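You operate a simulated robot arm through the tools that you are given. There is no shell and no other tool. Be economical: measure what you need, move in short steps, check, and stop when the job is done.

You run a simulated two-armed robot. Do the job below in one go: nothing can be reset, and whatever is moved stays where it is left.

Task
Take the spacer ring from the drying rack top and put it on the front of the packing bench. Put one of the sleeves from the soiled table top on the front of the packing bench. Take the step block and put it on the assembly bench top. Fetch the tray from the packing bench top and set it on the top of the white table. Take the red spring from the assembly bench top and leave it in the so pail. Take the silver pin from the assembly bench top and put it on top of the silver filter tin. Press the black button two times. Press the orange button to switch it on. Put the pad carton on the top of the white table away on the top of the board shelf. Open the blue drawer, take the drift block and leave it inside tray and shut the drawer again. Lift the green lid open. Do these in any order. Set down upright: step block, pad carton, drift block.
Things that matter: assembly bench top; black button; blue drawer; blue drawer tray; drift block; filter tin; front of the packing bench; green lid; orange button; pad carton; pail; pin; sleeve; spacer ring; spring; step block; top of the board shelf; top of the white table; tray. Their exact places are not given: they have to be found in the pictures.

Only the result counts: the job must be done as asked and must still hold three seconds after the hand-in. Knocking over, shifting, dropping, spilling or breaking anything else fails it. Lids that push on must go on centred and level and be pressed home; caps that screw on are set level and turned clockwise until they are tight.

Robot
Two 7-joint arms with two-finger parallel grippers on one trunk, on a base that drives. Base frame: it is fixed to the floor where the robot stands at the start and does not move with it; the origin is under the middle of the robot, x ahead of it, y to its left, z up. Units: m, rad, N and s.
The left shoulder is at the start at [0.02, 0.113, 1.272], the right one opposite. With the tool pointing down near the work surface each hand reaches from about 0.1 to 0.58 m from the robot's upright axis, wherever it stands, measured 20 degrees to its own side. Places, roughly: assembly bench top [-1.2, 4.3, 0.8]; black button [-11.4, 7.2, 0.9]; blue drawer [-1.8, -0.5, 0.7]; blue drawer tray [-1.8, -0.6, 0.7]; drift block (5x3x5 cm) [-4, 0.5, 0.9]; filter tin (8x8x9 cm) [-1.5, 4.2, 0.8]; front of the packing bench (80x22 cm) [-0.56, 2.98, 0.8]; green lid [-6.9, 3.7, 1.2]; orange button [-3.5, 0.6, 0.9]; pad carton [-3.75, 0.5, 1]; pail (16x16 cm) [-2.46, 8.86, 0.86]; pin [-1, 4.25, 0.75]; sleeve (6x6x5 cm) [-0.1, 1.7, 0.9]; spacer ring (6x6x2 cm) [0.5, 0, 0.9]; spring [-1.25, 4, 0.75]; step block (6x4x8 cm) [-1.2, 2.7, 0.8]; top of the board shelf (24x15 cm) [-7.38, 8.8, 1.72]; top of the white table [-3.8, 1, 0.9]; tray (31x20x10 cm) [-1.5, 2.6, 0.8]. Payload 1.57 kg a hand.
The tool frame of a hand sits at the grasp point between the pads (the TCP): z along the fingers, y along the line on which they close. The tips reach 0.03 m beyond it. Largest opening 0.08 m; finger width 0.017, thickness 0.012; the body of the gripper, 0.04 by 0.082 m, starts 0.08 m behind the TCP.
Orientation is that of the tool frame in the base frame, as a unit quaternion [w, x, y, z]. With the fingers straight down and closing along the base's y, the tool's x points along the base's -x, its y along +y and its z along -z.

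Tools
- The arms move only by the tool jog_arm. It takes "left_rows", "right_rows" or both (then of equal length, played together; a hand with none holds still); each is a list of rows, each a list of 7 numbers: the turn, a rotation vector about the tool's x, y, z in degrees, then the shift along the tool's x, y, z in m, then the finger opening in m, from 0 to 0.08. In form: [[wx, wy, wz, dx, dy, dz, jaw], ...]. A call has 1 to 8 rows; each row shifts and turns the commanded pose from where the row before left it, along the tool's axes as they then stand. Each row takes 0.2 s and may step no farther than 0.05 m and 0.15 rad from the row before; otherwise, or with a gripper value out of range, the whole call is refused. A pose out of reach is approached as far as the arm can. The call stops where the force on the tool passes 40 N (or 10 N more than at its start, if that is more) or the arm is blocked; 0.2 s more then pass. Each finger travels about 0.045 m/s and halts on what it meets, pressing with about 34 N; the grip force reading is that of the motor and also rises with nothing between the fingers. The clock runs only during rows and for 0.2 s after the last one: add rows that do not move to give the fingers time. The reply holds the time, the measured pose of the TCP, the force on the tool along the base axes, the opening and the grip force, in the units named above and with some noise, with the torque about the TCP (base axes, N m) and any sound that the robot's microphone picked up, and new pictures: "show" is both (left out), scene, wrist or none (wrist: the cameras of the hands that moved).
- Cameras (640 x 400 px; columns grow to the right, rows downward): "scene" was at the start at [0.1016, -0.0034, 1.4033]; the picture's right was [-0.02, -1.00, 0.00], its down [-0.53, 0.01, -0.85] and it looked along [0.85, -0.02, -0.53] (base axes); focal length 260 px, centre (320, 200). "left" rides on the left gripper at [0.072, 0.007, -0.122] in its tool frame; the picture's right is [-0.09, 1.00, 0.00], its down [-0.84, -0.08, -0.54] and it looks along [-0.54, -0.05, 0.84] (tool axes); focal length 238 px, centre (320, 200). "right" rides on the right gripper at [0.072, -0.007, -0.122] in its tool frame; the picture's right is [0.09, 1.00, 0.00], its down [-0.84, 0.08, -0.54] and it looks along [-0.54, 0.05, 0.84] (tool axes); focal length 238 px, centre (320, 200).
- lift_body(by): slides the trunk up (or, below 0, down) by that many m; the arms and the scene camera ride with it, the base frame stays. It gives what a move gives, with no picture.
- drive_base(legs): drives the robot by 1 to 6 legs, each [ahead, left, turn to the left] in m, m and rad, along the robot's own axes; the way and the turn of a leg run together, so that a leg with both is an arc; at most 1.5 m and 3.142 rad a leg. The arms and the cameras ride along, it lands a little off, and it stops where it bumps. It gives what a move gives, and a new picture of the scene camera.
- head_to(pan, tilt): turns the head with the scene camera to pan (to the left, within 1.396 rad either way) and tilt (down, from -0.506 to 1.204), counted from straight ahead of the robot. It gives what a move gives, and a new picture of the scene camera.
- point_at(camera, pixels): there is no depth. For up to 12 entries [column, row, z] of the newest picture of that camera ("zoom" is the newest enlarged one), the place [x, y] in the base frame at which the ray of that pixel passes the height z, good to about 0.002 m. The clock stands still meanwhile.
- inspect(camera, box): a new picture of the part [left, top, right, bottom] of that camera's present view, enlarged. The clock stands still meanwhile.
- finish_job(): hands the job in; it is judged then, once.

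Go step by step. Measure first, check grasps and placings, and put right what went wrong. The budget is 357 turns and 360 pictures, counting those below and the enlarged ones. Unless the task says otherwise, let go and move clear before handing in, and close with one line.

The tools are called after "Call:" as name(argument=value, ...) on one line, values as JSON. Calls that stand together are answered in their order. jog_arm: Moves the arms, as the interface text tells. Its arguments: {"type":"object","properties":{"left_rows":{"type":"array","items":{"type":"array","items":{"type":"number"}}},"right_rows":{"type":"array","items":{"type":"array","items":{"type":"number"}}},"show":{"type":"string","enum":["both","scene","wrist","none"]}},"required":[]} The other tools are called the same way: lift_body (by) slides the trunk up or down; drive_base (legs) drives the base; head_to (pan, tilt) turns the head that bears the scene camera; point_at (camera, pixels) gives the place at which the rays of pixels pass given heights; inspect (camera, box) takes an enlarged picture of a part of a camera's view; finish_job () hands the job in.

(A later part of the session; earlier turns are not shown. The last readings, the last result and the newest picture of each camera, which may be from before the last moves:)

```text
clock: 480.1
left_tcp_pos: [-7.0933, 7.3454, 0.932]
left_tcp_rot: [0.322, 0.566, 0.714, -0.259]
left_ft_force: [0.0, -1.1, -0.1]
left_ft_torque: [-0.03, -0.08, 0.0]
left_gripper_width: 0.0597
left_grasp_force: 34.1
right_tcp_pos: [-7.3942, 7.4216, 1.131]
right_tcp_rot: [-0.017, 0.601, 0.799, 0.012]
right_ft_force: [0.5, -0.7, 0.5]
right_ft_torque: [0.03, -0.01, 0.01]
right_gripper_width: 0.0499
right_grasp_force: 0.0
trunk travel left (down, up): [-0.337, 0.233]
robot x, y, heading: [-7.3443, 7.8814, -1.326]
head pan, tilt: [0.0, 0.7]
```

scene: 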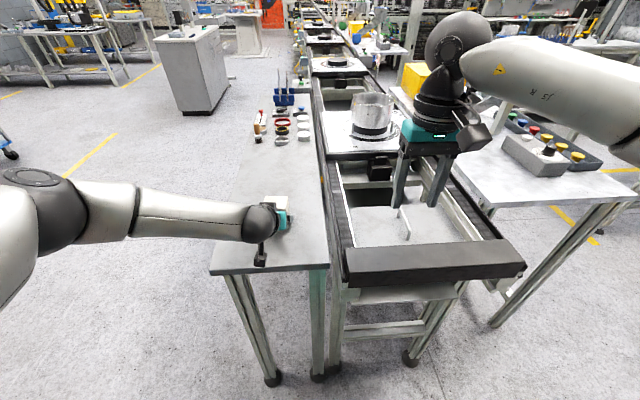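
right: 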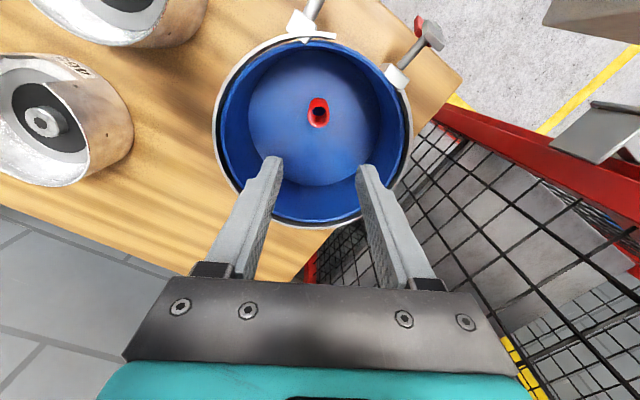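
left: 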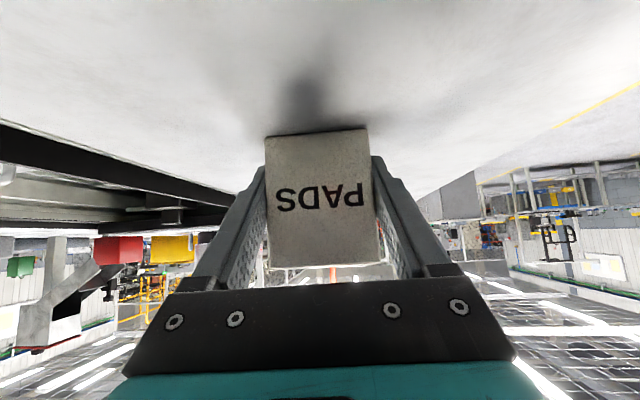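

Carton regripped with the tilted hand. I lift by the trunk, back off and turn to the board shelf.

Call:
lift_body(by=0.232)

Call:
drive_base(legs=[[-0.1, 0, 0], [0, 0, 3.11]])

Call:
head_to(pan=0.0, tilt=0.1)

```text
clock: 482.5
left_tcp_pos: [-7.0934, 7.345, 1.1639]
left_tcp_rot: [0.322, 0.566, 0.713, -0.26]
left_ft_force: [-0.5, 0.7, -1.7]
left_ft_torque: [0.04, 0.01, 0.02]
left_gripper_width: 0.0596
left_grasp_force: 33.9
right_tcp_pos: [-7.3941, 7.4223, 1.364]
right_tcp_rot: [-0.018, 0.6, 0.8, 0.012]
right_ft_force: [-0.4, 0.7, -1.0]
right_ft_torque: [0.03, 0.03, -0.02]
right_gripper_width: 0.0501
right_grasp_force: 0.1
trunk travel left (down, up): [-0.569, 0.001]
robot x, y, heading: [-7.345, 7.8782, -1.328]
head pan, tilt: [0.0, 0.7]
```

```text
clock: 490.9
left_tcp_pos: [-7.604, 8.5217, 1.1638]
left_tcp_rot: [-0.263, 0.706, -0.575, -0.319]
left_ft_force: [0.4, 0.3, -1.8]
left_ft_torque: [0.0, 0.01, 0.01]
left_gripper_width: 0.0598
left_grasp_force: 33.8
right_tcp_pos: [-7.3053, 8.4387, 1.3641]
right_tcp_rot: [0.013, 0.792, -0.61, 0.017]
right_ft_force: [0.0, 0.2, -0.4]
right_ft_torque: [0.01, 0.01, 0.0]
right_gripper_width: 0.0501
right_grasp_force: 0.1
trunk travel left (down, up): [-0.569, 0.001]
robot x, y, heading: [-7.3667, 7.9826, 1.793]
head pan, tilt: [0.0, 0.7]
```

scene: 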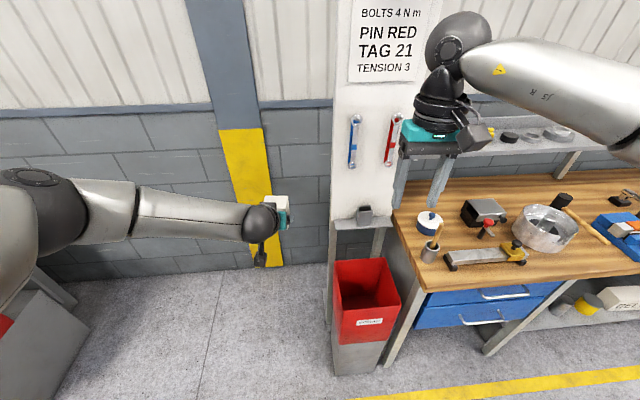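

```text
clock: 491.9
left_tcp_pos: [-7.6053, 8.5212, 1.1652]
left_tcp_rot: [-0.264, 0.706, -0.574, -0.319]
left_ft_force: [-0.6, -0.2, -1.7]
left_ft_torque: [-0.02, 0.01, 0.02]
left_gripper_width: 0.0597
left_grasp_force: 34.2
right_tcp_pos: [-7.3056, 8.4388, 1.3645]
right_tcp_rot: [0.012, 0.793, -0.609, 0.018]
right_ft_force: [-0.2, 1.0, 0.2]
right_ft_torque: [-0.01, -0.03, -0.04]
right_gripper_width: 0.0502
right_grasp_force: 0.0
trunk travel left (down, up): [-0.569, 0.001]
robot x, y, heading: [-7.3675, 7.9817, 1.794]
head pan, tilt: [0.0, 0.099]
```

scene: 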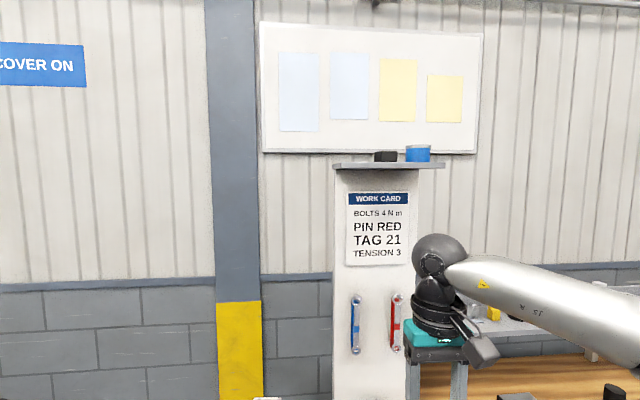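

I raise the tilted left hand with the carton to above shelf height before moving in.

Call:
jog_arm(left_rows=[[0, 0, 0, -0.0313, 0, -0.0327, 0.045], [0, 0, 0, -0.0313, 0, -0.0327, 0.045], [0, 0, 0, -0.0313, 0, -0.0327, 0.045], [0, 0, 0, -0.0313, 0, -0.0327, 0.045], [0, 0, 0, -0.0313, 0, -0.0327, 0.045], [0, 0, 0, -0.0313, 0, -0.0327, 0.045], [0, 0, 0, -0.0313, 0, -0.0327, 0.045]], show="none")

Call:
jog_arm(left_rows=[[0, 0, 0, -0.0313, 0, -0.0327, 0.045], [0, 0, 0, -0.0313, 0, -0.0327, 0.045], [0, 0, 0, -0.0313, 0, -0.0327, 0.045], [0, 0, 0, -0.0313, 0, -0.0327, 0.045], [0, 0, 0, -0.0313, 0, -0.0327, 0.045], [0, 0, 0, -0.0313, 0, -0.0327, 0.045], [0, 0, 0, -0.0313, 0, -0.0327, 0.045]], show="both")

```text
clock: 493.6
left_tcp_pos: [-7.6, 8.4929, 1.4806]
left_tcp_rot: [-0.263, 0.706, -0.575, -0.319]
left_ft_force: [0.8, 0.1, -1.7]
left_ft_torque: [-0.04, -0.01, 0.02]
left_gripper_width: 0.0597
left_grasp_force: 34.1
right_tcp_pos: [-7.3058, 8.4393, 1.3642]
right_tcp_rot: [0.011, 0.793, -0.609, 0.017]
right_ft_force: [-0.5, 0.0, 0.2]
right_ft_torque: [0.03, -0.02, 0.04]
right_gripper_width: 0.05
right_grasp_force: 0.0
trunk travel left (down, up): [-0.569, 0.001]
robot x, y, heading: [-7.3686, 7.9811, 1.791]
head pan, tilt: [0.0, 0.099]
```

```text
clock: 495.1
left_tcp_pos: [-7.5922, 8.4637, 1.7953]
left_tcp_rot: [-0.263, 0.705, -0.576, -0.32]
left_ft_force: [1.0, 0.3, -1.3]
left_ft_torque: [-0.01, 0.0, 0.02]
left_gripper_width: 0.0596
left_grasp_force: 33.7
right_tcp_pos: [-7.3034, 8.4377, 1.3635]
right_tcp_rot: [0.013, 0.792, -0.61, 0.018]
right_ft_force: [-0.2, -0.3, 0.2]
right_ft_torque: [0.06, 0.03, 0.04]
right_gripper_width: 0.0499
right_grasp_force: 0.2
trunk travel left (down, up): [-0.569, 0.001]
robot x, y, heading: [-7.3693, 7.9822, 1.796]
head pan, tilt: [0.0, 0.099]
```

scene: 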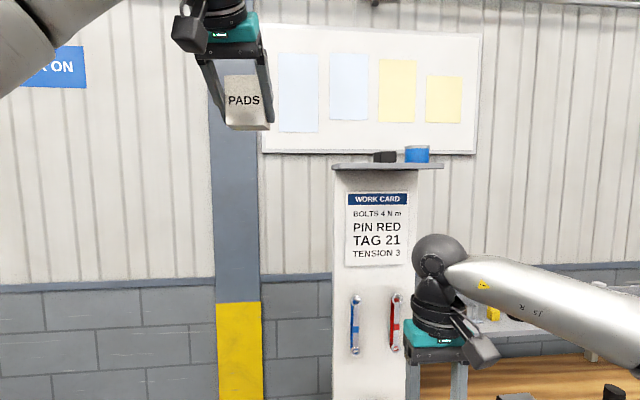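
left: 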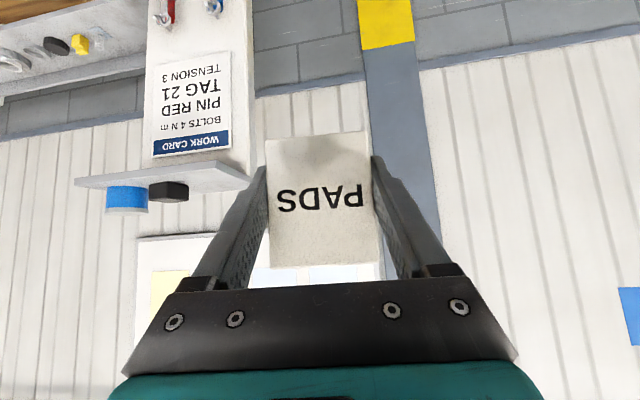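

Call:
drive_base(legs=[[0, -0.12, 0], [0.16, 0, 0]])

Call:
inspect(camera="left", box=[0, 0, 640, 400])

```text
clock: 497.4
left_tcp_pos: [-7.5142, 8.6462, 1.7939]
left_tcp_rot: [-0.263, 0.707, -0.574, -0.319]
left_ft_force: [-0.6, 0.3, -1.7]
left_ft_torque: [-0.03, -0.02, 0.0]
left_gripper_width: 0.0596
left_grasp_force: 33.9
right_tcp_pos: [-7.2239, 8.6209, 1.3638]
right_tcp_rot: [0.011, 0.793, -0.608, 0.017]
right_ft_force: [0.3, 1.1, -0.5]
right_ft_torque: [-0.02, -0.01, 0.02]
right_gripper_width: 0.0498
right_grasp_force: 0.1
trunk travel left (down, up): [-0.569, 0.001]
robot x, y, heading: [-7.2867, 8.1643, 1.794]
head pan, tilt: [0.0, 0.099]
```

scene: 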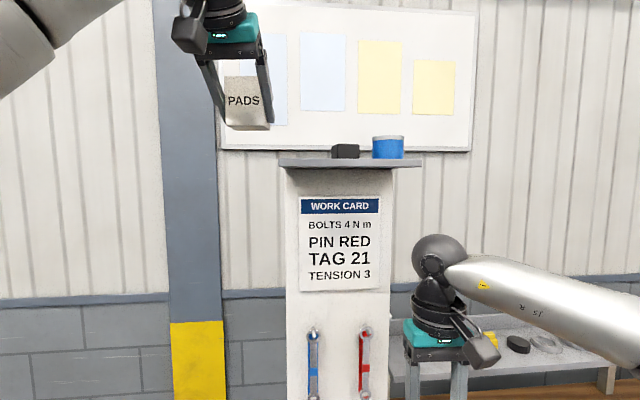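

```text
1.00 times, centred on (320, 200) of left (not enlarged: the box is as wide or as high as the picture)
```

zoom: 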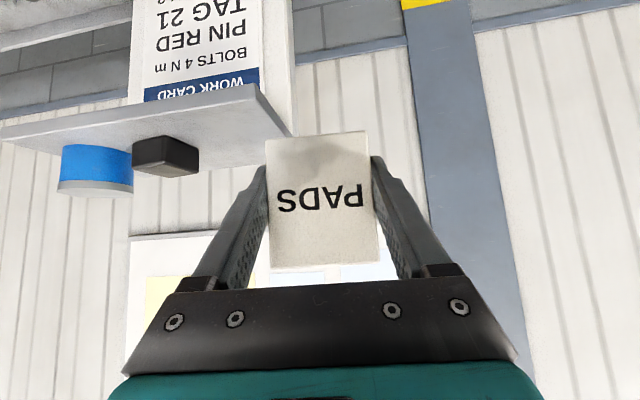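

Call:
point_at(camera="zoom", pixels=[[255, 86, 1.72], [292, 132, 1.72], [0, 122, 1.72], [134, 140, 1.72], [198, 150, 1.72], [165, 137, 1.72], [198, 172, 1.75], [62, 145, 1.72], [134, 148, 1.72]])

Call:
jog_arm(right_rows=[[0, 0, 0, 0.04, 0, 0, 0.05], [0, 0, 0, 0.04, 0, 0, 0.05], [0, 0, 0, 0.04, 0, 0, 0.05]], show="none")

```text
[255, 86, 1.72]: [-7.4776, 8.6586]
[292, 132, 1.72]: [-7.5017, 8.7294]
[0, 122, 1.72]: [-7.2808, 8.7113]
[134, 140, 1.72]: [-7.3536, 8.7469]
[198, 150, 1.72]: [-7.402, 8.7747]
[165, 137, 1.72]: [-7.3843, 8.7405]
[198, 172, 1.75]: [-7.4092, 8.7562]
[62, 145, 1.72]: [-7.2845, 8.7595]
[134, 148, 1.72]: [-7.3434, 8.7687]
```

```text
clock: 498.2
left_tcp_pos: [-7.5131, 8.6443, 1.7935]
left_tcp_rot: [-0.263, 0.707, -0.574, -0.32]
left_ft_force: [0.4, -0.7, -1.6]
left_ft_torque: [0.0, 0.01, 0.01]
left_gripper_width: 0.0594
left_grasp_force: 33.5
right_tcp_pos: [-7.1926, 8.503, 1.3702]
right_tcp_rot: [0.013, 0.793, -0.609, 0.017]
right_ft_force: [0.1, 0.2, -0.2]
right_ft_torque: [0.03, -0.01, -0.05]
right_gripper_width: 0.05
right_grasp_force: 0.2
trunk travel left (down, up): [-0.569, 0.001]
robot x, y, heading: [-7.2811, 8.1662, 1.797]
head pan, tilt: [0.0, 0.099]
```

Shelf front-left corner is about (-7.48,8.68), and the free left part is about 11 cm wide. I line up laterally then advance so the carton comes over the free part.

Call:
drive_base(legs=[[0, -0.089, 0], [0.1, 0, 0]])

Call:
inspect(camera="left", box=[0, 0, 640, 400])

```text
clock: 500.1
left_tcp_pos: [-7.446, 8.7628, 1.7944]
left_tcp_rot: [-0.263, 0.707, -0.574, -0.319]
left_ft_force: [-0.2, 1.2, -2.5]
left_ft_torque: [0.0, 0.02, -0.02]
left_gripper_width: 0.0597
left_grasp_force: 34.1
right_tcp_pos: [-7.1241, 8.6198, 1.3683]
right_tcp_rot: [0.013, 0.793, -0.609, 0.018]
right_ft_force: [0.5, 0.2, -0.1]
right_ft_torque: [0.02, 0.0, -0.01]
right_gripper_width: 0.0499
right_grasp_force: 0.2
trunk travel left (down, up): [-0.569, 0.001]
robot x, y, heading: [-7.2178, 8.2757, 1.792]
head pan, tilt: [0.0, 0.099]
```

scene: 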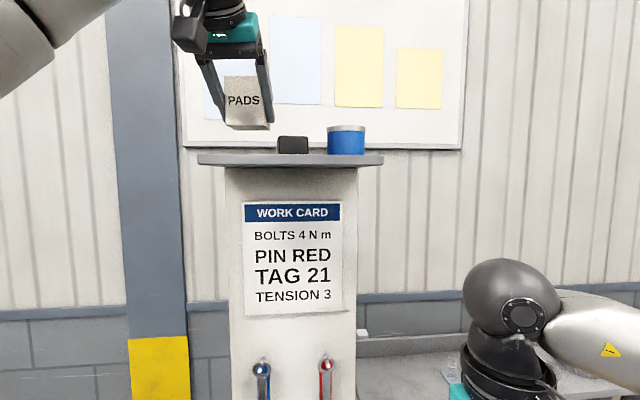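

```text
1.00 times, centred on (320, 200) of left (not enlarged: the box is as wide or as high as the picture)
```

zoom: 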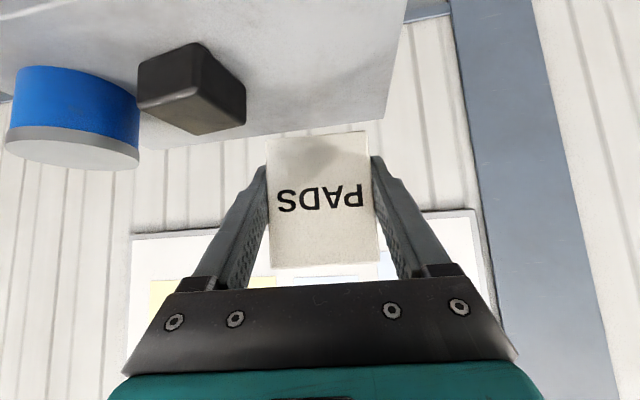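

Call:
point_at(camera="zoom", pixels=[[385, 118, 1.71], [385, 118, 1.72], [405, 5, 1.71], [405, 5, 1.72], [245, 130, 1.71], [140, 95, 1.71], [200, 45, 1.74], [245, 122, 1.72], [160, 140, 1.72]])

```text
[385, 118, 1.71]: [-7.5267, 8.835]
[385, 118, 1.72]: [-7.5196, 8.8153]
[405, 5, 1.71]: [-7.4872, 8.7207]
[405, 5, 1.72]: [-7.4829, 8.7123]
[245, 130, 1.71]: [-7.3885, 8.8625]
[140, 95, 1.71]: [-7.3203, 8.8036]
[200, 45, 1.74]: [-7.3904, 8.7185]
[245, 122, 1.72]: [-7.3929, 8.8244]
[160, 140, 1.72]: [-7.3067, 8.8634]
```

The carton is centred over the free left part (5.7 cm from the end, mid depth). I lower gently until contact.

Call:
jog_arm(left_rows=[[0, 0, 0, 0.0077, 0, 0.0064, 0.045], [0, 0, 0, 0.0077, 0, 0.0064, 0.045], [0, 0, 0, 0.0038, 0, 0.0032, 0.045], [0, 0, 0, 0.0038, 0, 0.0032, 0.045], [0, 0, 0, 0.0031, 0, 0.0026, 0.045], [0, 0, 0, 0.0031, 0, 0.0026, 0.045], [0, 0, 0, 0.0031, 0, 0.0026, 0.045]], show="wrist")

```text
clock: 501.7
left_tcp_pos: [-7.4455, 8.7619, 1.7514]
left_tcp_rot: [-0.263, 0.706, -0.574, -0.319]
left_ft_force: [1.7, 0.0, -1.5]
left_ft_torque: [-0.02, -0.01, -0.02]
left_gripper_width: 0.0596
left_grasp_force: 34.1
right_tcp_pos: [-7.1252, 8.6207, 1.3691]
right_tcp_rot: [0.013, 0.792, -0.61, 0.016]
right_ft_force: [-0.1, 1.0, 0.1]
right_ft_torque: [-0.01, -0.02, -0.03]
right_gripper_width: 0.05
right_grasp_force: 0.0
trunk travel left (down, up): [-0.569, 0.001]
robot x, y, heading: [-7.2192, 8.2782, 1.788]
head pan, tilt: [0.0, 0.099]
```

left: 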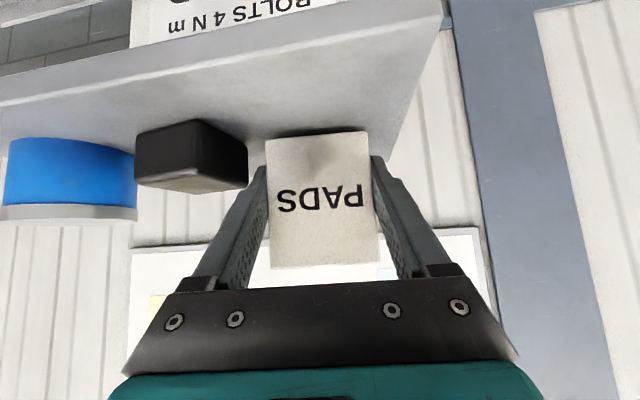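

Call:
jog_arm(left_rows=[[0, 0, 0, 0.0031, 0, 0.0026, 0.045], [0, 0, 0, 0.0031, 0, 0.0026, 0.045], [0, 0, 0, 0.0031, 0, 0.0026, 0.045], [0, 0, 0, 0.0031, 0, 0.0026, 0.045], [0, 0, 0, 0.0031, 0, 0.0026, 0.045]], show="wrist")

```text
clock: 502.9
left_tcp_pos: [-7.4449, 8.7598, 1.7413]
left_tcp_rot: [-0.273, 0.701, -0.572, -0.327]
left_ft_force: [1.6, -2.0, 5.4]
left_ft_torque: [-0.14, 0.17, 0.09]
left_gripper_width: 0.0596
left_grasp_force: 33.9
right_tcp_pos: [-7.1231, 8.6194, 1.368]
right_tcp_rot: [0.013, 0.793, -0.609, 0.017]
right_ft_force: [0.0, 0.3, 0.4]
right_ft_torque: [-0.01, -0.02, 0.0]
right_gripper_width: 0.0498
right_grasp_force: 0.1
trunk travel left (down, up): [-0.569, 0.001]
robot x, y, heading: [-7.2164, 8.2807, 1.791]
head pan, tilt: [0.0, 0.099]
stopped in row 5 (left hand): the force on the tool passed its limit at 40 N (the readings are from after the stop); the commanded pose is now the measured one
```

left: 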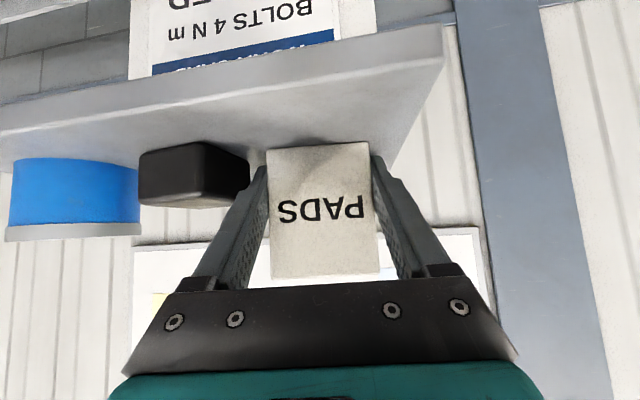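

Contact. I ease up a millimetre, open a little, and withdraw back along the hand's axis.

Call:
jog_arm(left_rows=[[0, 1.5, 0, -0.0008, 0, -0.0007, 0.06], [0, 0, 0, 0, 0, 0, 0.065], [0, 0, 0, 0, 0, 0, 0.068], [0, 0, 0, 0, 0, 0, 0.069], [0, 0, 0, 0, 0, -0.03, 0.069], [0, 0, 0, 0, 0, -0.04, 0.069], [0, 0, 0, 0, 0, -0.045, 0.069]], show="both")

```text
clock: 504.5
left_tcp_pos: [-7.4283, 8.6739, 1.8147]
left_tcp_rot: [-0.263, 0.707, -0.574, -0.317]
left_ft_force: [0.4, -0.2, -1.0]
left_ft_torque: [0.05, -0.02, 0.01]
left_gripper_width: 0.0691
left_grasp_force: 0.0
right_tcp_pos: [-7.1234, 8.618, 1.3691]
right_tcp_rot: [0.012, 0.792, -0.61, 0.016]
right_ft_force: [-0.2, 0.4, -0.2]
right_ft_torque: [0.01, -0.03, 0.02]
right_gripper_width: 0.0504
right_grasp_force: 0.0
trunk travel left (down, up): [-0.569, 0.001]
robot x, y, heading: [-7.2192, 8.2779, 1.794]
head pan, tilt: [0.0, 0.099]
```

scene: 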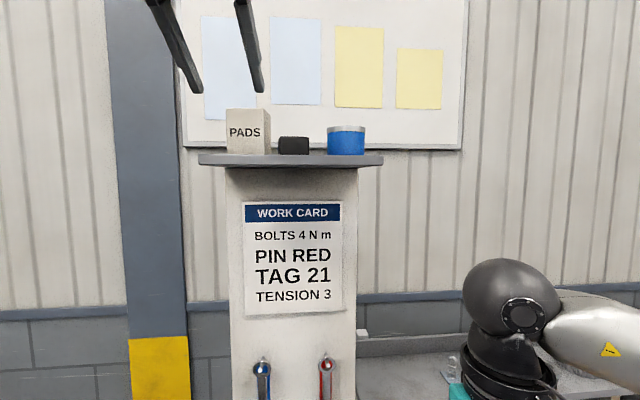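
left: 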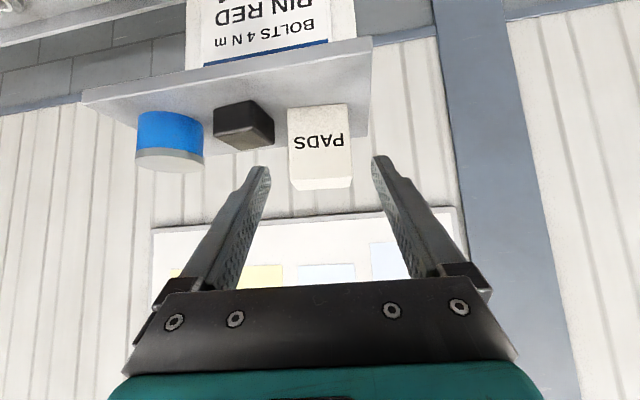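

The carton stands upright on the shelf. I back away, then lower and level the left hand.

Call:
drive_base(legs=[[-0.33, 0, 0]])

Call:
jog_arm(left_rows=[[0, 0, 0, 0.034, 0, 0.03, 0.06], [0, 0, 0, 0.034, 0, 0.03, 0.06], [0, 0, 0, 0.034, 0, 0.03, 0.06], [0, 0, 0, 0.034, 0, 0.03, 0.04], [0, 0, 0, 0.034, 0, 0.03, 0.02], [0, 0, 0, 0.034, 0, 0.03, 0], [0, 0, 0, 0.034, 0, 0.03, 0], [0, 0, 0, 0.034, 0, 0.03, 0]], show="none")

Call:
jog_arm(left_rows=[[0, 8, 0, 0.02, 0, 0.0, 0], [0, 8, 0, 0.02, 0, 0.0, 0], [0, 8, 0, 0.02, 0, 0.0, 0], [0, 8, 0, 0.0, 0, 0.0, 0], [0, 8, 0, 0.0, 0, 0.0, 0], [0, 8, 0, 0.0, 0, 0.0, 0], [0, 2, 0, 0, 0, 0, 0]], show="none")

Call:
lift_body(by=-0.23)

Call:
drive_base(legs=[[0, 0, 1.5]])

Call:
head_to(pan=0.0, tilt=0.3)

```text
clock: 506.7
left_tcp_pos: [-7.3588, 8.3547, 1.8147]
left_tcp_rot: [-0.262, 0.709, -0.573, -0.317]
left_ft_force: [0.3, -0.8, 0.4]
left_ft_torque: [-0.02, -0.02, 0.02]
left_gripper_width: 0.069
left_grasp_force: 0.0
right_tcp_pos: [-7.0536, 8.2997, 1.3688]
right_tcp_rot: [0.012, 0.794, -0.607, 0.017]
right_ft_force: [0.2, 0.3, -0.5]
right_ft_torque: [0.03, 0.01, 0.01]
right_gripper_width: 0.0498
right_grasp_force: 0.0
trunk travel left (down, up): [-0.569, 0.001]
robot x, y, heading: [-7.142, 7.9568, 1.795]
head pan, tilt: [0.0, 0.099]
```

scene: 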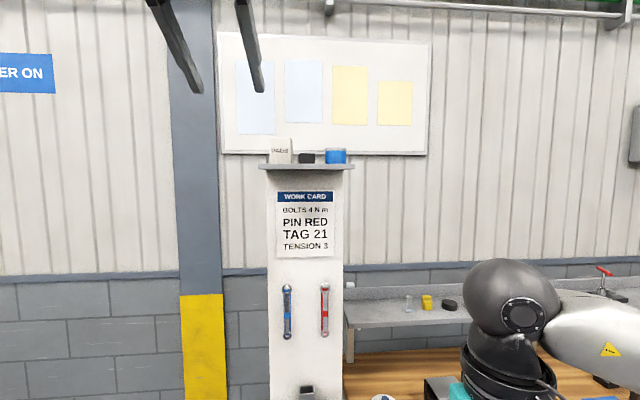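

```text
clock: 508.5
left_tcp_pos: [-7.3559, 8.3566, 1.4531]
left_tcp_rot: [-0.264, 0.708, -0.573, -0.317]
left_ft_force: [-0.4, -0.5, -1.0]
left_ft_torque: [0.01, -0.04, 0.03]
left_gripper_width: 0.0002
left_grasp_force: 21.1
right_tcp_pos: [-7.055, 8.2989, 1.3686]
right_tcp_rot: [0.012, 0.794, -0.607, 0.017]
right_ft_force: [0.0, -0.8, -0.5]
right_ft_torque: [0.03, 0.01, 0.02]
right_gripper_width: 0.0501
right_grasp_force: 0.1
trunk travel left (down, up): [-0.569, 0.001]
robot x, y, heading: [-7.1458, 7.9557, 1.79]
head pan, tilt: [0.0, 0.099]
```

```text
clock: 510.1
left_tcp_pos: [-7.3456, 8.3112, 1.4151]
left_tcp_rot: [0.004, 0.776, -0.631, 0.012]
left_ft_force: [0.1, -0.5, -0.4]
left_ft_torque: [0.01, 0.0, 0.0]
left_gripper_width: 0.0001
left_grasp_force: 20.9
right_tcp_pos: [-7.0539, 8.2994, 1.3703]
right_tcp_rot: [0.013, 0.794, -0.607, 0.017]
right_ft_force: [-0.4, -1.1, -0.8]
right_ft_torque: [0.0, -0.01, 0.01]
right_gripper_width: 0.0504
right_grasp_force: 0.1
trunk travel left (down, up): [-0.569, 0.001]
robot x, y, heading: [-7.1524, 7.9589, 1.798]
head pan, tilt: [0.0, 0.099]
```

```text
clock: 512.5
left_tcp_pos: [-7.3462, 8.3112, 1.1854]
left_tcp_rot: [0.004, 0.776, -0.631, 0.012]
left_ft_force: [0.5, 0.0, 0.4]
left_ft_torque: [-0.01, -0.01, -0.01]
left_gripper_width: 0.0
left_grasp_force: 21.3
right_tcp_pos: [-7.0533, 8.299, 1.1386]
right_tcp_rot: [0.012, 0.794, -0.607, 0.018]
right_ft_force: [-0.3, 0.1, -0.2]
right_ft_torque: [-0.01, 0.0, -0.02]
right_gripper_width: 0.0499
right_grasp_force: 0.1
trunk travel left (down, up): [-0.339, 0.231]
robot x, y, heading: [-7.1449, 7.9581, 1.796]
head pan, tilt: [0.0, 0.099]
```

```text
clock: 516.6
left_tcp_pos: [-7.511, 7.7777, 1.1841]
left_tcp_rot: [-0.005, 0.997, 0.075, 0.012]
left_ft_force: [0.3, -0.7, -0.2]
left_ft_torque: [-0.02, 0.1, 0.01]
left_gripper_width: 0.0001
left_grasp_force: 21.3
right_tcp_pos: [-7.4814, 8.0698, 1.1383]
right_tcp_rot: [-0.002, 0.994, 0.104, 0.021]
right_ft_force: [0.2, -0.6, -0.8]
right_ft_torque: [0.01, -0.01, -0.02]
right_gripper_width: 0.0498
right_grasp_force: 0.0
trunk travel left (down, up): [-0.339, 0.231]
robot x, y, heading: [-7.1445, 7.9576, -2.976]
head pan, tilt: [0.0, 0.099]
```

scene: 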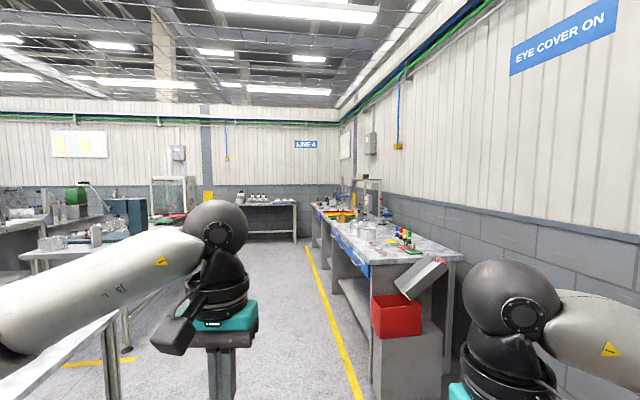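

```text
clock: 517.4
left_tcp_pos: [-7.5112, 7.7783, 1.1843]
left_tcp_rot: [-0.005, 0.997, 0.073, 0.013]
left_ft_force: [-0.7, 0.7, -0.5]
left_ft_torque: [0.01, 0.02, 0.0]
left_gripper_width: 0.0
left_grasp_force: 21.0
right_tcp_pos: [-7.4824, 8.0691, 1.1398]
right_tcp_rot: [-0.003, 0.994, 0.104, 0.021]
right_ft_force: [0.2, -0.3, 0.5]
right_ft_torque: [0.02, 0.01, 0.01]
right_gripper_width: 0.05
right_grasp_force: 0.1
trunk travel left (down, up): [-0.339, 0.231]
robot x, y, heading: [-7.1467, 7.9599, -2.975]
head pan, tilt: [0.0, 0.3]
```

scene: 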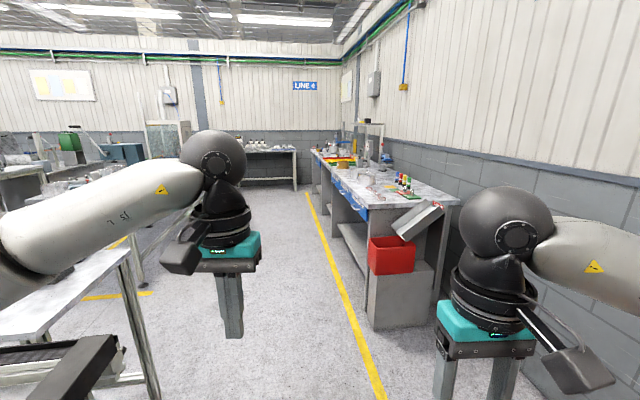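

The far bench by the west wall should hold the black button. I straighten to the lane and drive to it.

Call:
drive_base(legs=[[0, 0.15, 0.077], [1.5, 0, 0], [1.3, 0, 0]])

```text
clock: 532.0
left_tcp_pos: [-10.2, 6.8938, 1.1841]
left_tcp_rot: [-0.006, 0.993, 0.118, 0.011]
left_ft_force: [0.9, -0.4, 0.5]
left_ft_torque: [-0.01, -0.05, 0.01]
left_gripper_width: 0.0002
left_grasp_force: 21.6
right_tcp_pos: [-10.1955, 7.1862, 1.1395]
right_tcp_rot: [-0.004, 0.989, 0.148, 0.021]
right_ft_force: [-0.7, 1.0, 0.7]
right_ft_torque: [0.03, 0.01, -0.02]
right_gripper_width: 0.0501
right_grasp_force: 0.1
trunk travel left (down, up): [-0.339, 0.231]
robot x, y, heading: [-9.8513, 7.1051, -2.888]
head pan, tilt: [0.0, 0.3]
```

scene: 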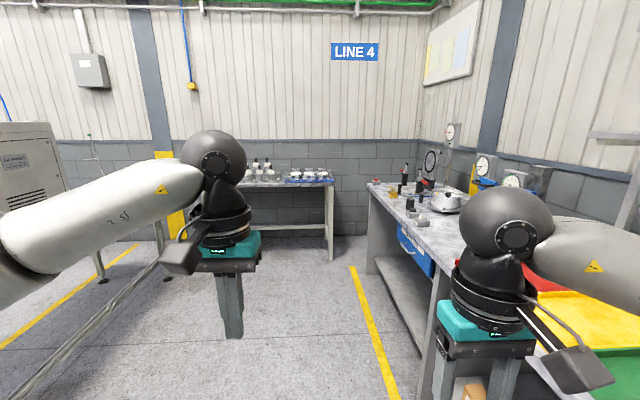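

Call:
inspect(camera="scene", box=[350, 110, 560, 240])

```text
3.05 times, centred on (455, 175) of scene
```

zoom: 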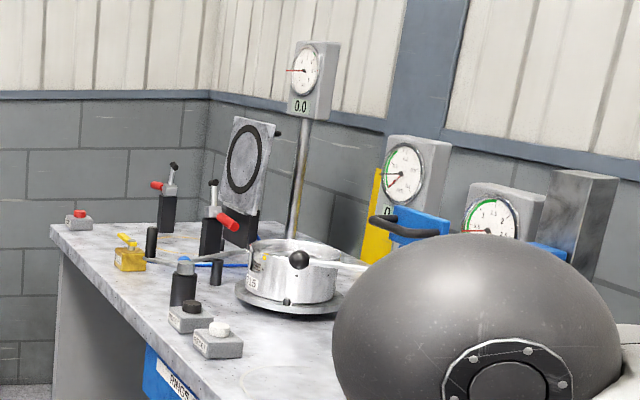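

Call:
point_at(camera="scene", pixels=[[413, 211, 0.9], [413, 211, 0.94], [422, 220, 0.92], [366, 185, 0.88], [452, 300, 0.88], [380, 197, 0.92]])

```text
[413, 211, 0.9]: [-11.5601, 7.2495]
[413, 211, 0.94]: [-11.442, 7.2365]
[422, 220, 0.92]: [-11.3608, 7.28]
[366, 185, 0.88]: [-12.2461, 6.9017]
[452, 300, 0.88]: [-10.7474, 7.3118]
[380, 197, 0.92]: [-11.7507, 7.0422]
```

The black button is at scene (413,211), about (-11.45,7.235,0.93), near the bench's front edge. I drive there and face the bench.

Call:
drive_base(legs=[[1.38, 0.05, 0], [0, 0, -1.565]])

Call:
head_to(pan=0.1, tilt=0.7)

```text
clock: 542.7
left_tcp_pos: [-11.3783, 7.0439, 1.1839]
left_tcp_rot: [0.003, 0.794, -0.608, 0.013]
left_ft_force: [-0.3, 0.0, -0.4]
left_ft_torque: [-0.02, 0.01, -0.02]
left_gripper_width: 0.0
left_grasp_force: 21.8
right_tcp_pos: [-11.0857, 7.0471, 1.138]
right_tcp_rot: [0.013, 0.811, -0.585, 0.017]
right_ft_force: [0.2, -0.6, 0.2]
right_ft_torque: [0.0, 0.01, -0.05]
right_gripper_width: 0.0498
right_grasp_force: 0.0
trunk travel left (down, up): [-0.339, 0.231]
robot x, y, heading: [-11.158, 6.6985, 1.847]
head pan, tilt: [0.0, 0.3]
```

scene: 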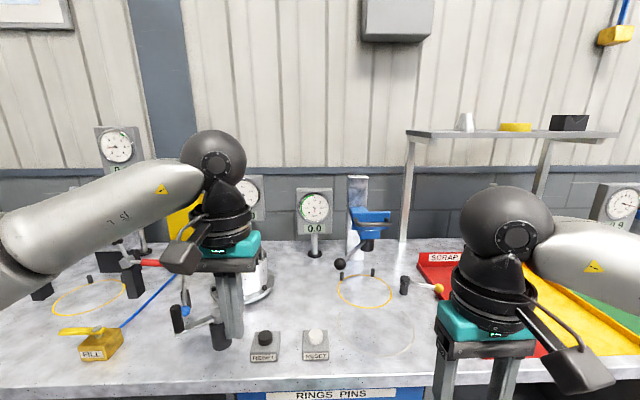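

```text
clock: 543.5
left_tcp_pos: [-11.3786, 7.0438, 1.184]
left_tcp_rot: [0.003, 0.793, -0.609, 0.012]
left_ft_force: [0.4, -0.7, 0.0]
left_ft_torque: [-0.01, 0.02, 0.01]
left_gripper_width: 0.0002
left_grasp_force: 21.2
right_tcp_pos: [-11.0856, 7.0482, 1.1391]
right_tcp_rot: [0.012, 0.81, -0.585, 0.018]
right_ft_force: [0.5, 0.4, 0.4]
right_ft_torque: [0.0, 0.03, 0.03]
right_gripper_width: 0.05
right_grasp_force: 0.0
trunk travel left (down, up): [-0.339, 0.231]
robot x, y, heading: [-11.1578, 6.7027, 1.848]
head pan, tilt: [0.099, 0.7]
```

scene: 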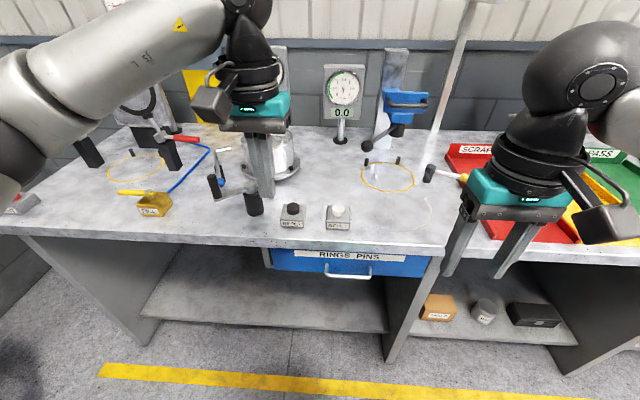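

Call:
point_at(camera="scene", pixels=[[293, 208, 0.92], [293, 208, 0.94], [337, 210, 0.92], [290, 245, 0.88]])

Call:
inspect(camera="scene", box=[200, 160, 380, 270])

```text
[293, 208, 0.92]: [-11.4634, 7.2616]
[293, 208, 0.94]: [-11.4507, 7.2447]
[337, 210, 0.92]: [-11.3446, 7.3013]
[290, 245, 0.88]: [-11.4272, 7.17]
```

```text
3.56 times, centred on (290, 215) of scene
```

zoom: 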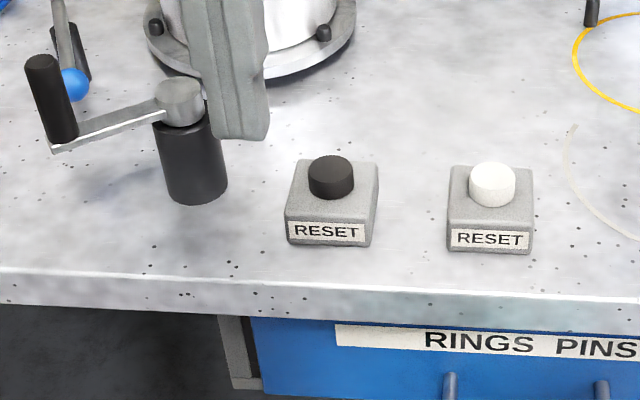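

Call:
drive_base(legs=[[0.14, 0, 0]])

Call:
jog_arm(left_rows=[[0, 0, 0, -0.028, 0.007, 0.03, 0], [0, 0, 0, -0.028, 0.007, 0.03, 0], [0, 0, 0, -0.026, 0.007, 0.03, 0], [0, 0, 0, 0, 0, 0.04, 0]], show="wrist")

```text
clock: 544.9
left_tcp_pos: [-11.4177, 7.1769, 1.1833]
left_tcp_rot: [0.003, 0.794, -0.608, 0.012]
left_ft_force: [-0.4, -0.3, -0.5]
left_ft_torque: [-0.02, 0.02, -0.01]
left_gripper_width: 0.0002
left_grasp_force: 20.9
right_tcp_pos: [-11.125, 7.1801, 1.1395]
right_tcp_rot: [0.011, 0.812, -0.584, 0.019]
right_ft_force: [-0.4, 0.9, -0.2]
right_ft_torque: [-0.03, 0.0, -0.03]
right_gripper_width: 0.0501
right_grasp_force: 0.1
trunk travel left (down, up): [-0.339, 0.231]
robot x, y, heading: [-11.1967, 6.8351, 1.849]
head pan, tilt: [0.099, 0.7]
```

scene: 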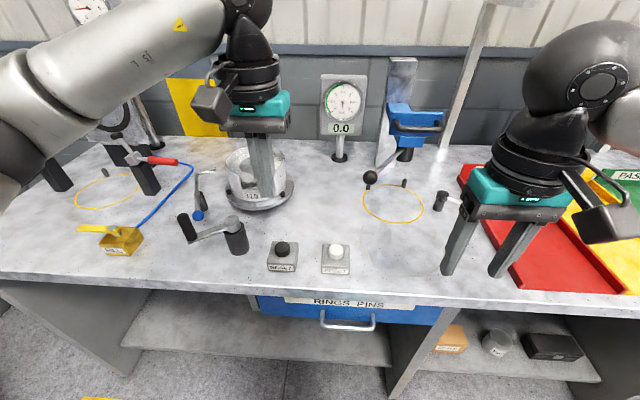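

```text
clock: 545.9
left_tcp_pos: [-11.4581, 7.2463, 1.0521]
left_tcp_rot: [0.003, 0.794, -0.608, 0.011]
left_ft_force: [0.0, -0.3, -0.5]
left_ft_torque: [-0.07, 0.01, -0.02]
left_gripper_width: 0.0
left_grasp_force: 20.8
right_tcp_pos: [-11.1247, 7.1801, 1.1382]
right_tcp_rot: [0.012, 0.811, -0.585, 0.017]
right_ft_force: [-0.5, 0.4, -0.4]
right_ft_torque: [0.01, 0.01, 0.02]
right_gripper_width: 0.0499
right_grasp_force: 0.1
trunk travel left (down, up): [-0.339, 0.231]
robot x, y, heading: [-11.1944, 6.8348, 1.853]
head pan, tilt: [0.099, 0.7]
```

left: 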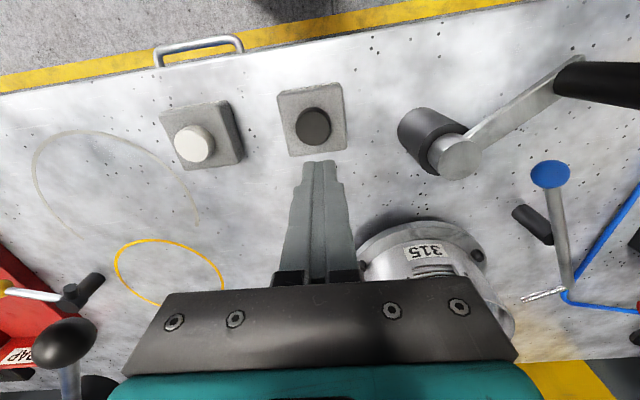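

Call:
point_at(camera="left", pixels=[[313, 127, 0.92], [313, 127, 0.94], [313, 127, 0.96]])

Call:
point_at(camera="scene", pixels=[[283, 248, 0.92], [283, 248, 0.94], [283, 248, 0.96]])

```text
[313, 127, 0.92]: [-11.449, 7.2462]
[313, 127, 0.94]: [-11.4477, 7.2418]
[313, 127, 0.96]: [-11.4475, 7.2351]
```

```text
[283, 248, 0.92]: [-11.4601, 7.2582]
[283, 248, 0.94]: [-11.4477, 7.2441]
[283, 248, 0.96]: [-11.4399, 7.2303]
```

Call:
jog_arm(left_rows=[[0, 0, 0, 0.0065, -0.009, 0.035, 0], [0, 0, 0, 0, 0, 0.032, 0], [0, 0, 0, 0, 0, 0.004, 0], [0, 0, 0, 0, 0, 0.004, 0], [0, 0, 0, 0, 0, 0.004, 0], [0, 0, 0, 0, 0, 0.004, 0]], show="wrist")

```text
clock: 547.2
left_tcp_pos: [-11.4448, 7.2426, 0.9747]
left_tcp_rot: [0.0, 0.794, -0.608, 0.01]
left_ft_force: [-1.2, -2.2, 25.8]
left_ft_torque: [0.12, 0.09, -0.11]
left_gripper_width: 0.0
left_grasp_force: 21.1
right_tcp_pos: [-11.1237, 7.1782, 1.1403]
right_tcp_rot: [0.011, 0.812, -0.584, 0.016]
right_ft_force: [0.2, -0.2, 1.2]
right_ft_torque: [0.01, 0.03, 0.0]
right_gripper_width: 0.0499
right_grasp_force: 0.0
trunk travel left (down, up): [-0.339, 0.231]
robot x, y, heading: [-11.1956, 6.8293, 1.855]
head pan, tilt: [0.099, 0.7]
heard: click
```

left: 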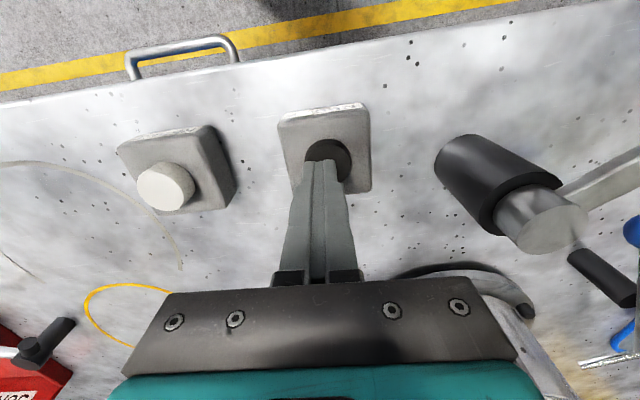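

First press: click. I lift 2.5 cm, then press again.

Call:
jog_arm(left_rows=[[0, 0, 0, 0, 0, -0.025, 0], [0, 0, 0, 0, 0, 0, 0], [0, 0, 0, 0, 0, 0, 0]], show="none")

Call:
jog_arm(left_rows=[[0, 0, 0, 0, 0, 0.015, 0], [0, 0, 0, 0, 0, 0.004, 0], [0, 0, 0, 0, 0, 0.004, 0], [0, 0, 0, 0, 0, 0.003, 0]], show="none")

```text
clock: 548.0
left_tcp_pos: [-11.4448, 7.2414, 0.9942]
left_tcp_rot: [0.004, 0.794, -0.608, 0.012]
left_ft_force: [0.5, -0.7, -0.4]
left_ft_torque: [0.02, 0.01, 0.0]
left_gripper_width: 0.0
left_grasp_force: 20.8
right_tcp_pos: [-11.124, 7.1809, 1.1386]
right_tcp_rot: [0.011, 0.812, -0.584, 0.017]
right_ft_force: [-1.0, 0.6, 0.1]
right_ft_torque: [0.0, -0.07, -0.04]
right_gripper_width: 0.0502
right_grasp_force: 0.0
trunk travel left (down, up): [-0.339, 0.231]
robot x, y, heading: [-11.1988, 6.8309, 1.852]
head pan, tilt: [0.099, 0.7]
```

```text
clock: 549.0
left_tcp_pos: [-11.4445, 7.2409, 0.9721]
left_tcp_rot: [0.0, 0.794, -0.608, 0.009]
left_ft_force: [-5.3, -3.7, 30.1]
left_ft_torque: [0.04, 0.22, -0.07]
left_gripper_width: 0.0002
left_grasp_force: 21.6
right_tcp_pos: [-11.1239, 7.1779, 1.139]
right_tcp_rot: [0.01, 0.811, -0.584, 0.017]
right_ft_force: [0.2, 0.0, -0.2]
right_ft_torque: [-0.03, 0.01, 0.01]
right_gripper_width: 0.0497
right_grasp_force: 0.0
trunk travel left (down, up): [-0.339, 0.231]
robot x, y, heading: [-11.1958, 6.8342, 1.855]
head pan, tilt: [0.099, 0.7]
heard: click
```

Second click heard. I lift off and back away, then head back to look for the green lid around (-6.9,3.7).

Call:
jog_arm(left_rows=[[0, 0, 0, 0, 0, -0.045, 0], [0, 0, 0, 0, 0, -0.045, 0], [0, 0, 0, 0.03, 0, -0.04, 0.02], [0, 0, 0, 0.03, 0, -0.04, 0.04], [0, 0, 0, 0.02, 0, -0.03, 0.04]], show="none")

Call:
drive_base(legs=[[-0.2, 0, 0], [0, 0, -2.2]])

Call:
head_to(pan=0.0, tilt=0.15)

```text
clock: 550.2
left_tcp_pos: [-11.4272, 7.1683, 1.1709]
left_tcp_rot: [0.005, 0.794, -0.608, 0.012]
left_ft_force: [-0.5, -0.4, -0.3]
left_ft_torque: [0.01, -0.01, -0.01]
left_gripper_width: 0.0401
left_grasp_force: 0.1
right_tcp_pos: [-11.1253, 7.1794, 1.1389]
right_tcp_rot: [0.012, 0.811, -0.584, 0.018]
right_ft_force: [1.4, -0.3, -0.2]
right_ft_torque: [0.0, -0.01, 0.02]
right_gripper_width: 0.0503
right_grasp_force: 0.0
trunk travel left (down, up): [-0.339, 0.231]
robot x, y, heading: [-11.1979, 6.8369, 1.85]
head pan, tilt: [0.099, 0.7]
```

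```text
clock: 557.0
left_tcp_pos: [-10.7325, 6.6374, 1.1708]
left_tcp_rot: [-0.011, 0.169, 0.986, -0.002]
left_ft_force: [0.1, 0.1, 0.0]
left_ft_torque: [-0.01, 0.0, 0.0]
left_gripper_width: 0.0398
left_grasp_force: 0.2
right_tcp_pos: [-10.8947, 6.3799, 1.1384]
right_tcp_rot: [-0.021, 0.14, 0.99, 0.002]
right_ft_force: [0.1, 0.8, -0.3]
right_ft_torque: [-0.01, -0.04, -0.01]
right_gripper_width: 0.0502
right_grasp_force: 0.1
trunk travel left (down, up): [-0.339, 0.231]
robot x, y, heading: [-11.1352, 6.6378, -0.321]
head pan, tilt: [0.099, 0.7]
```

scene: 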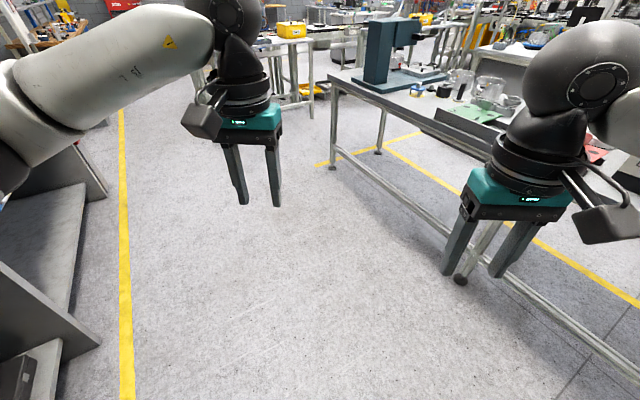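

```text
clock: 558.0
left_tcp_pos: [-10.7337, 6.6369, 1.1716]
left_tcp_rot: [-0.013, 0.17, 0.985, -0.001]
left_ft_force: [-0.2, 0.1, 0.8]
left_ft_torque: [0.02, -0.01, 0.0]
left_gripper_width: 0.0399
left_grasp_force: 0.0
right_tcp_pos: [-10.8945, 6.3812, 1.1388]
right_tcp_rot: [-0.021, 0.14, 0.99, 0.002]
right_ft_force: [-1.3, 0.2, 0.6]
right_ft_torque: [-0.01, 0.01, 0.02]
right_gripper_width: 0.05
right_grasp_force: 0.1
trunk travel left (down, up): [-0.339, 0.231]
robot x, y, heading: [-11.1398, 6.6356, -0.319]
head pan, tilt: [0.0, 0.15]
```

scene: 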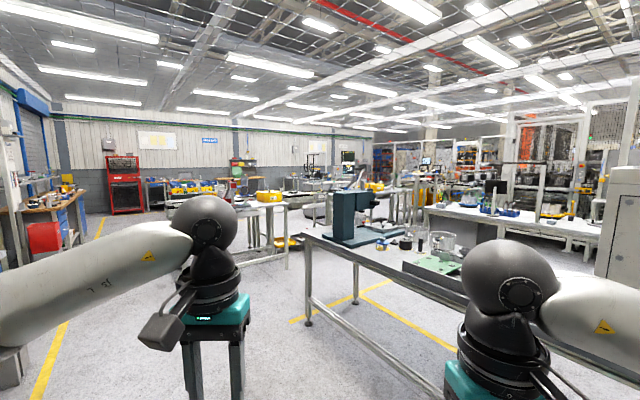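

Call:
inspect(camera="scene", box=[320, 120, 500, 240])

```text
3.33 times, centred on (410, 180) of scene
```

zoom: 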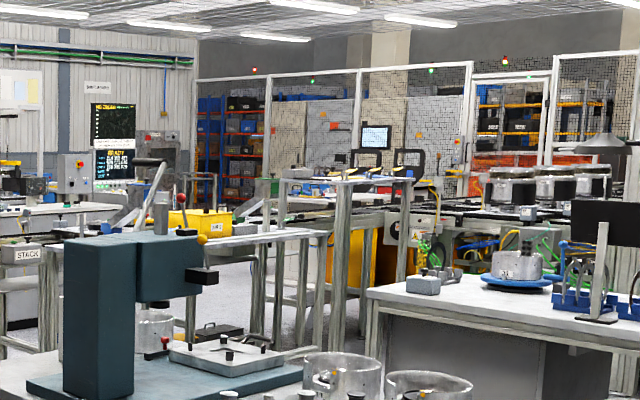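

Call:
point_at(camera="scene", pixels=[[309, 322, 0], [356, 302, 0], [288, 268, 0], [250, 262, 0], [390, 283, 0], [295, 320, 0], [303, 242, 0.85], [330, 225, 0]])

Call:
drive_base(legs=[[0, 0.35, 0], [1.3, 0, 0]])

```text
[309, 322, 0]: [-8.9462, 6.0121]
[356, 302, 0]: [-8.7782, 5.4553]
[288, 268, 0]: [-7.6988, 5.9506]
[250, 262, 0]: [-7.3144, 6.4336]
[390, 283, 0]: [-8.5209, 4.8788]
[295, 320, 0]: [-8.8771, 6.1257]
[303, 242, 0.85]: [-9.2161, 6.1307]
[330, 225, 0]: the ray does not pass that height
```

```text
clock: 566.3
left_tcp_pos: [-9.4068, 6.5687, 1.1698]
left_tcp_rot: [-0.013, 0.17, 0.985, -0.002]
left_ft_force: [-1.0, -0.1, 0.8]
left_ft_torque: [-0.01, 0.02, 0.02]
left_gripper_width: 0.0399
left_grasp_force: 0.1
right_tcp_pos: [-9.5687, 6.314, 1.1385]
right_tcp_rot: [-0.02, 0.139, 0.99, 0.002]
right_ft_force: [0.3, -0.4, 0.5]
right_ft_torque: [-0.01, 0.03, -0.01]
right_gripper_width: 0.0499
right_grasp_force: 0.1
trunk travel left (down, up): [-0.339, 0.231]
robot x, y, heading: [-9.8158, 6.5716, -0.326]
head pan, tilt: [0.0, 0.15]
```

scene: 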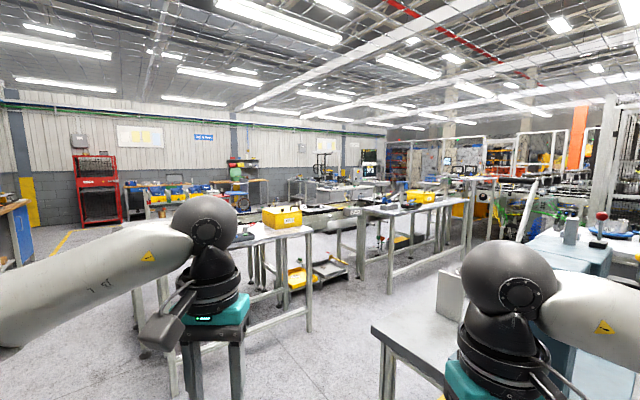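

Call:
inspect(camera="scene", box=[350, 130, 560, 260])

```text
3.05 times, centred on (455, 195) of scene
```

zoom: 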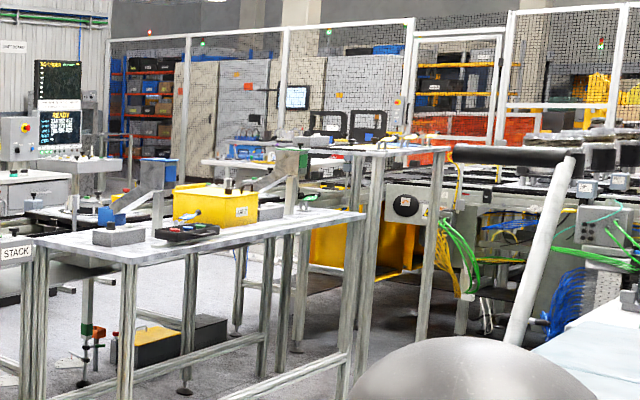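

The green thing is at about scene (444,183), beyond the gap between benches. I drive through the gap.

Call:
drive_base(legs=[[1.4, 0.22, 0], [0, 0, -0.95]])

```text
clock: 575.8
left_tcp_pos: [-8.1858, 5.9977, 1.1701]
left_tcp_rot: [-0.013, 0.605, 0.796, 0.004]
left_ft_force: [-0.3, -0.2, -0.9]
left_ft_torque: [0.0, 0.02, 0.0]
left_gripper_width: 0.0397
left_grasp_force: 0.0
right_tcp_pos: [-8.4876, 5.9849, 1.1397]
right_tcp_rot: [-0.017, 0.58, 0.814, 0.011]
right_ft_force: [-0.3, 0.8, 0.0]
right_ft_torque: [0.01, -0.01, -0.01]
right_gripper_width: 0.05
right_grasp_force: 0.2
trunk travel left (down, up): [-0.339, 0.231]
robot x, y, heading: [-8.4168, 6.3325, -1.28]
head pan, tilt: [0.0, 0.15]
```

scene: 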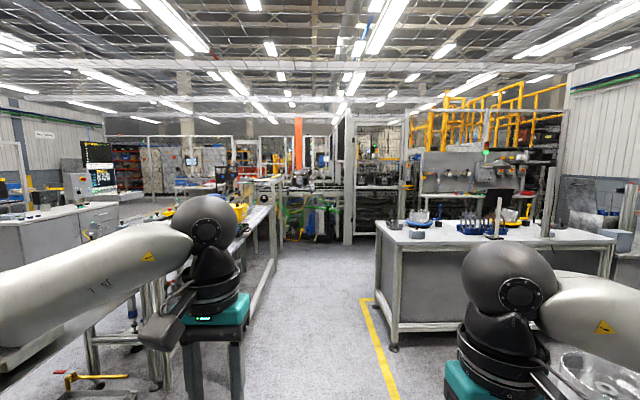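

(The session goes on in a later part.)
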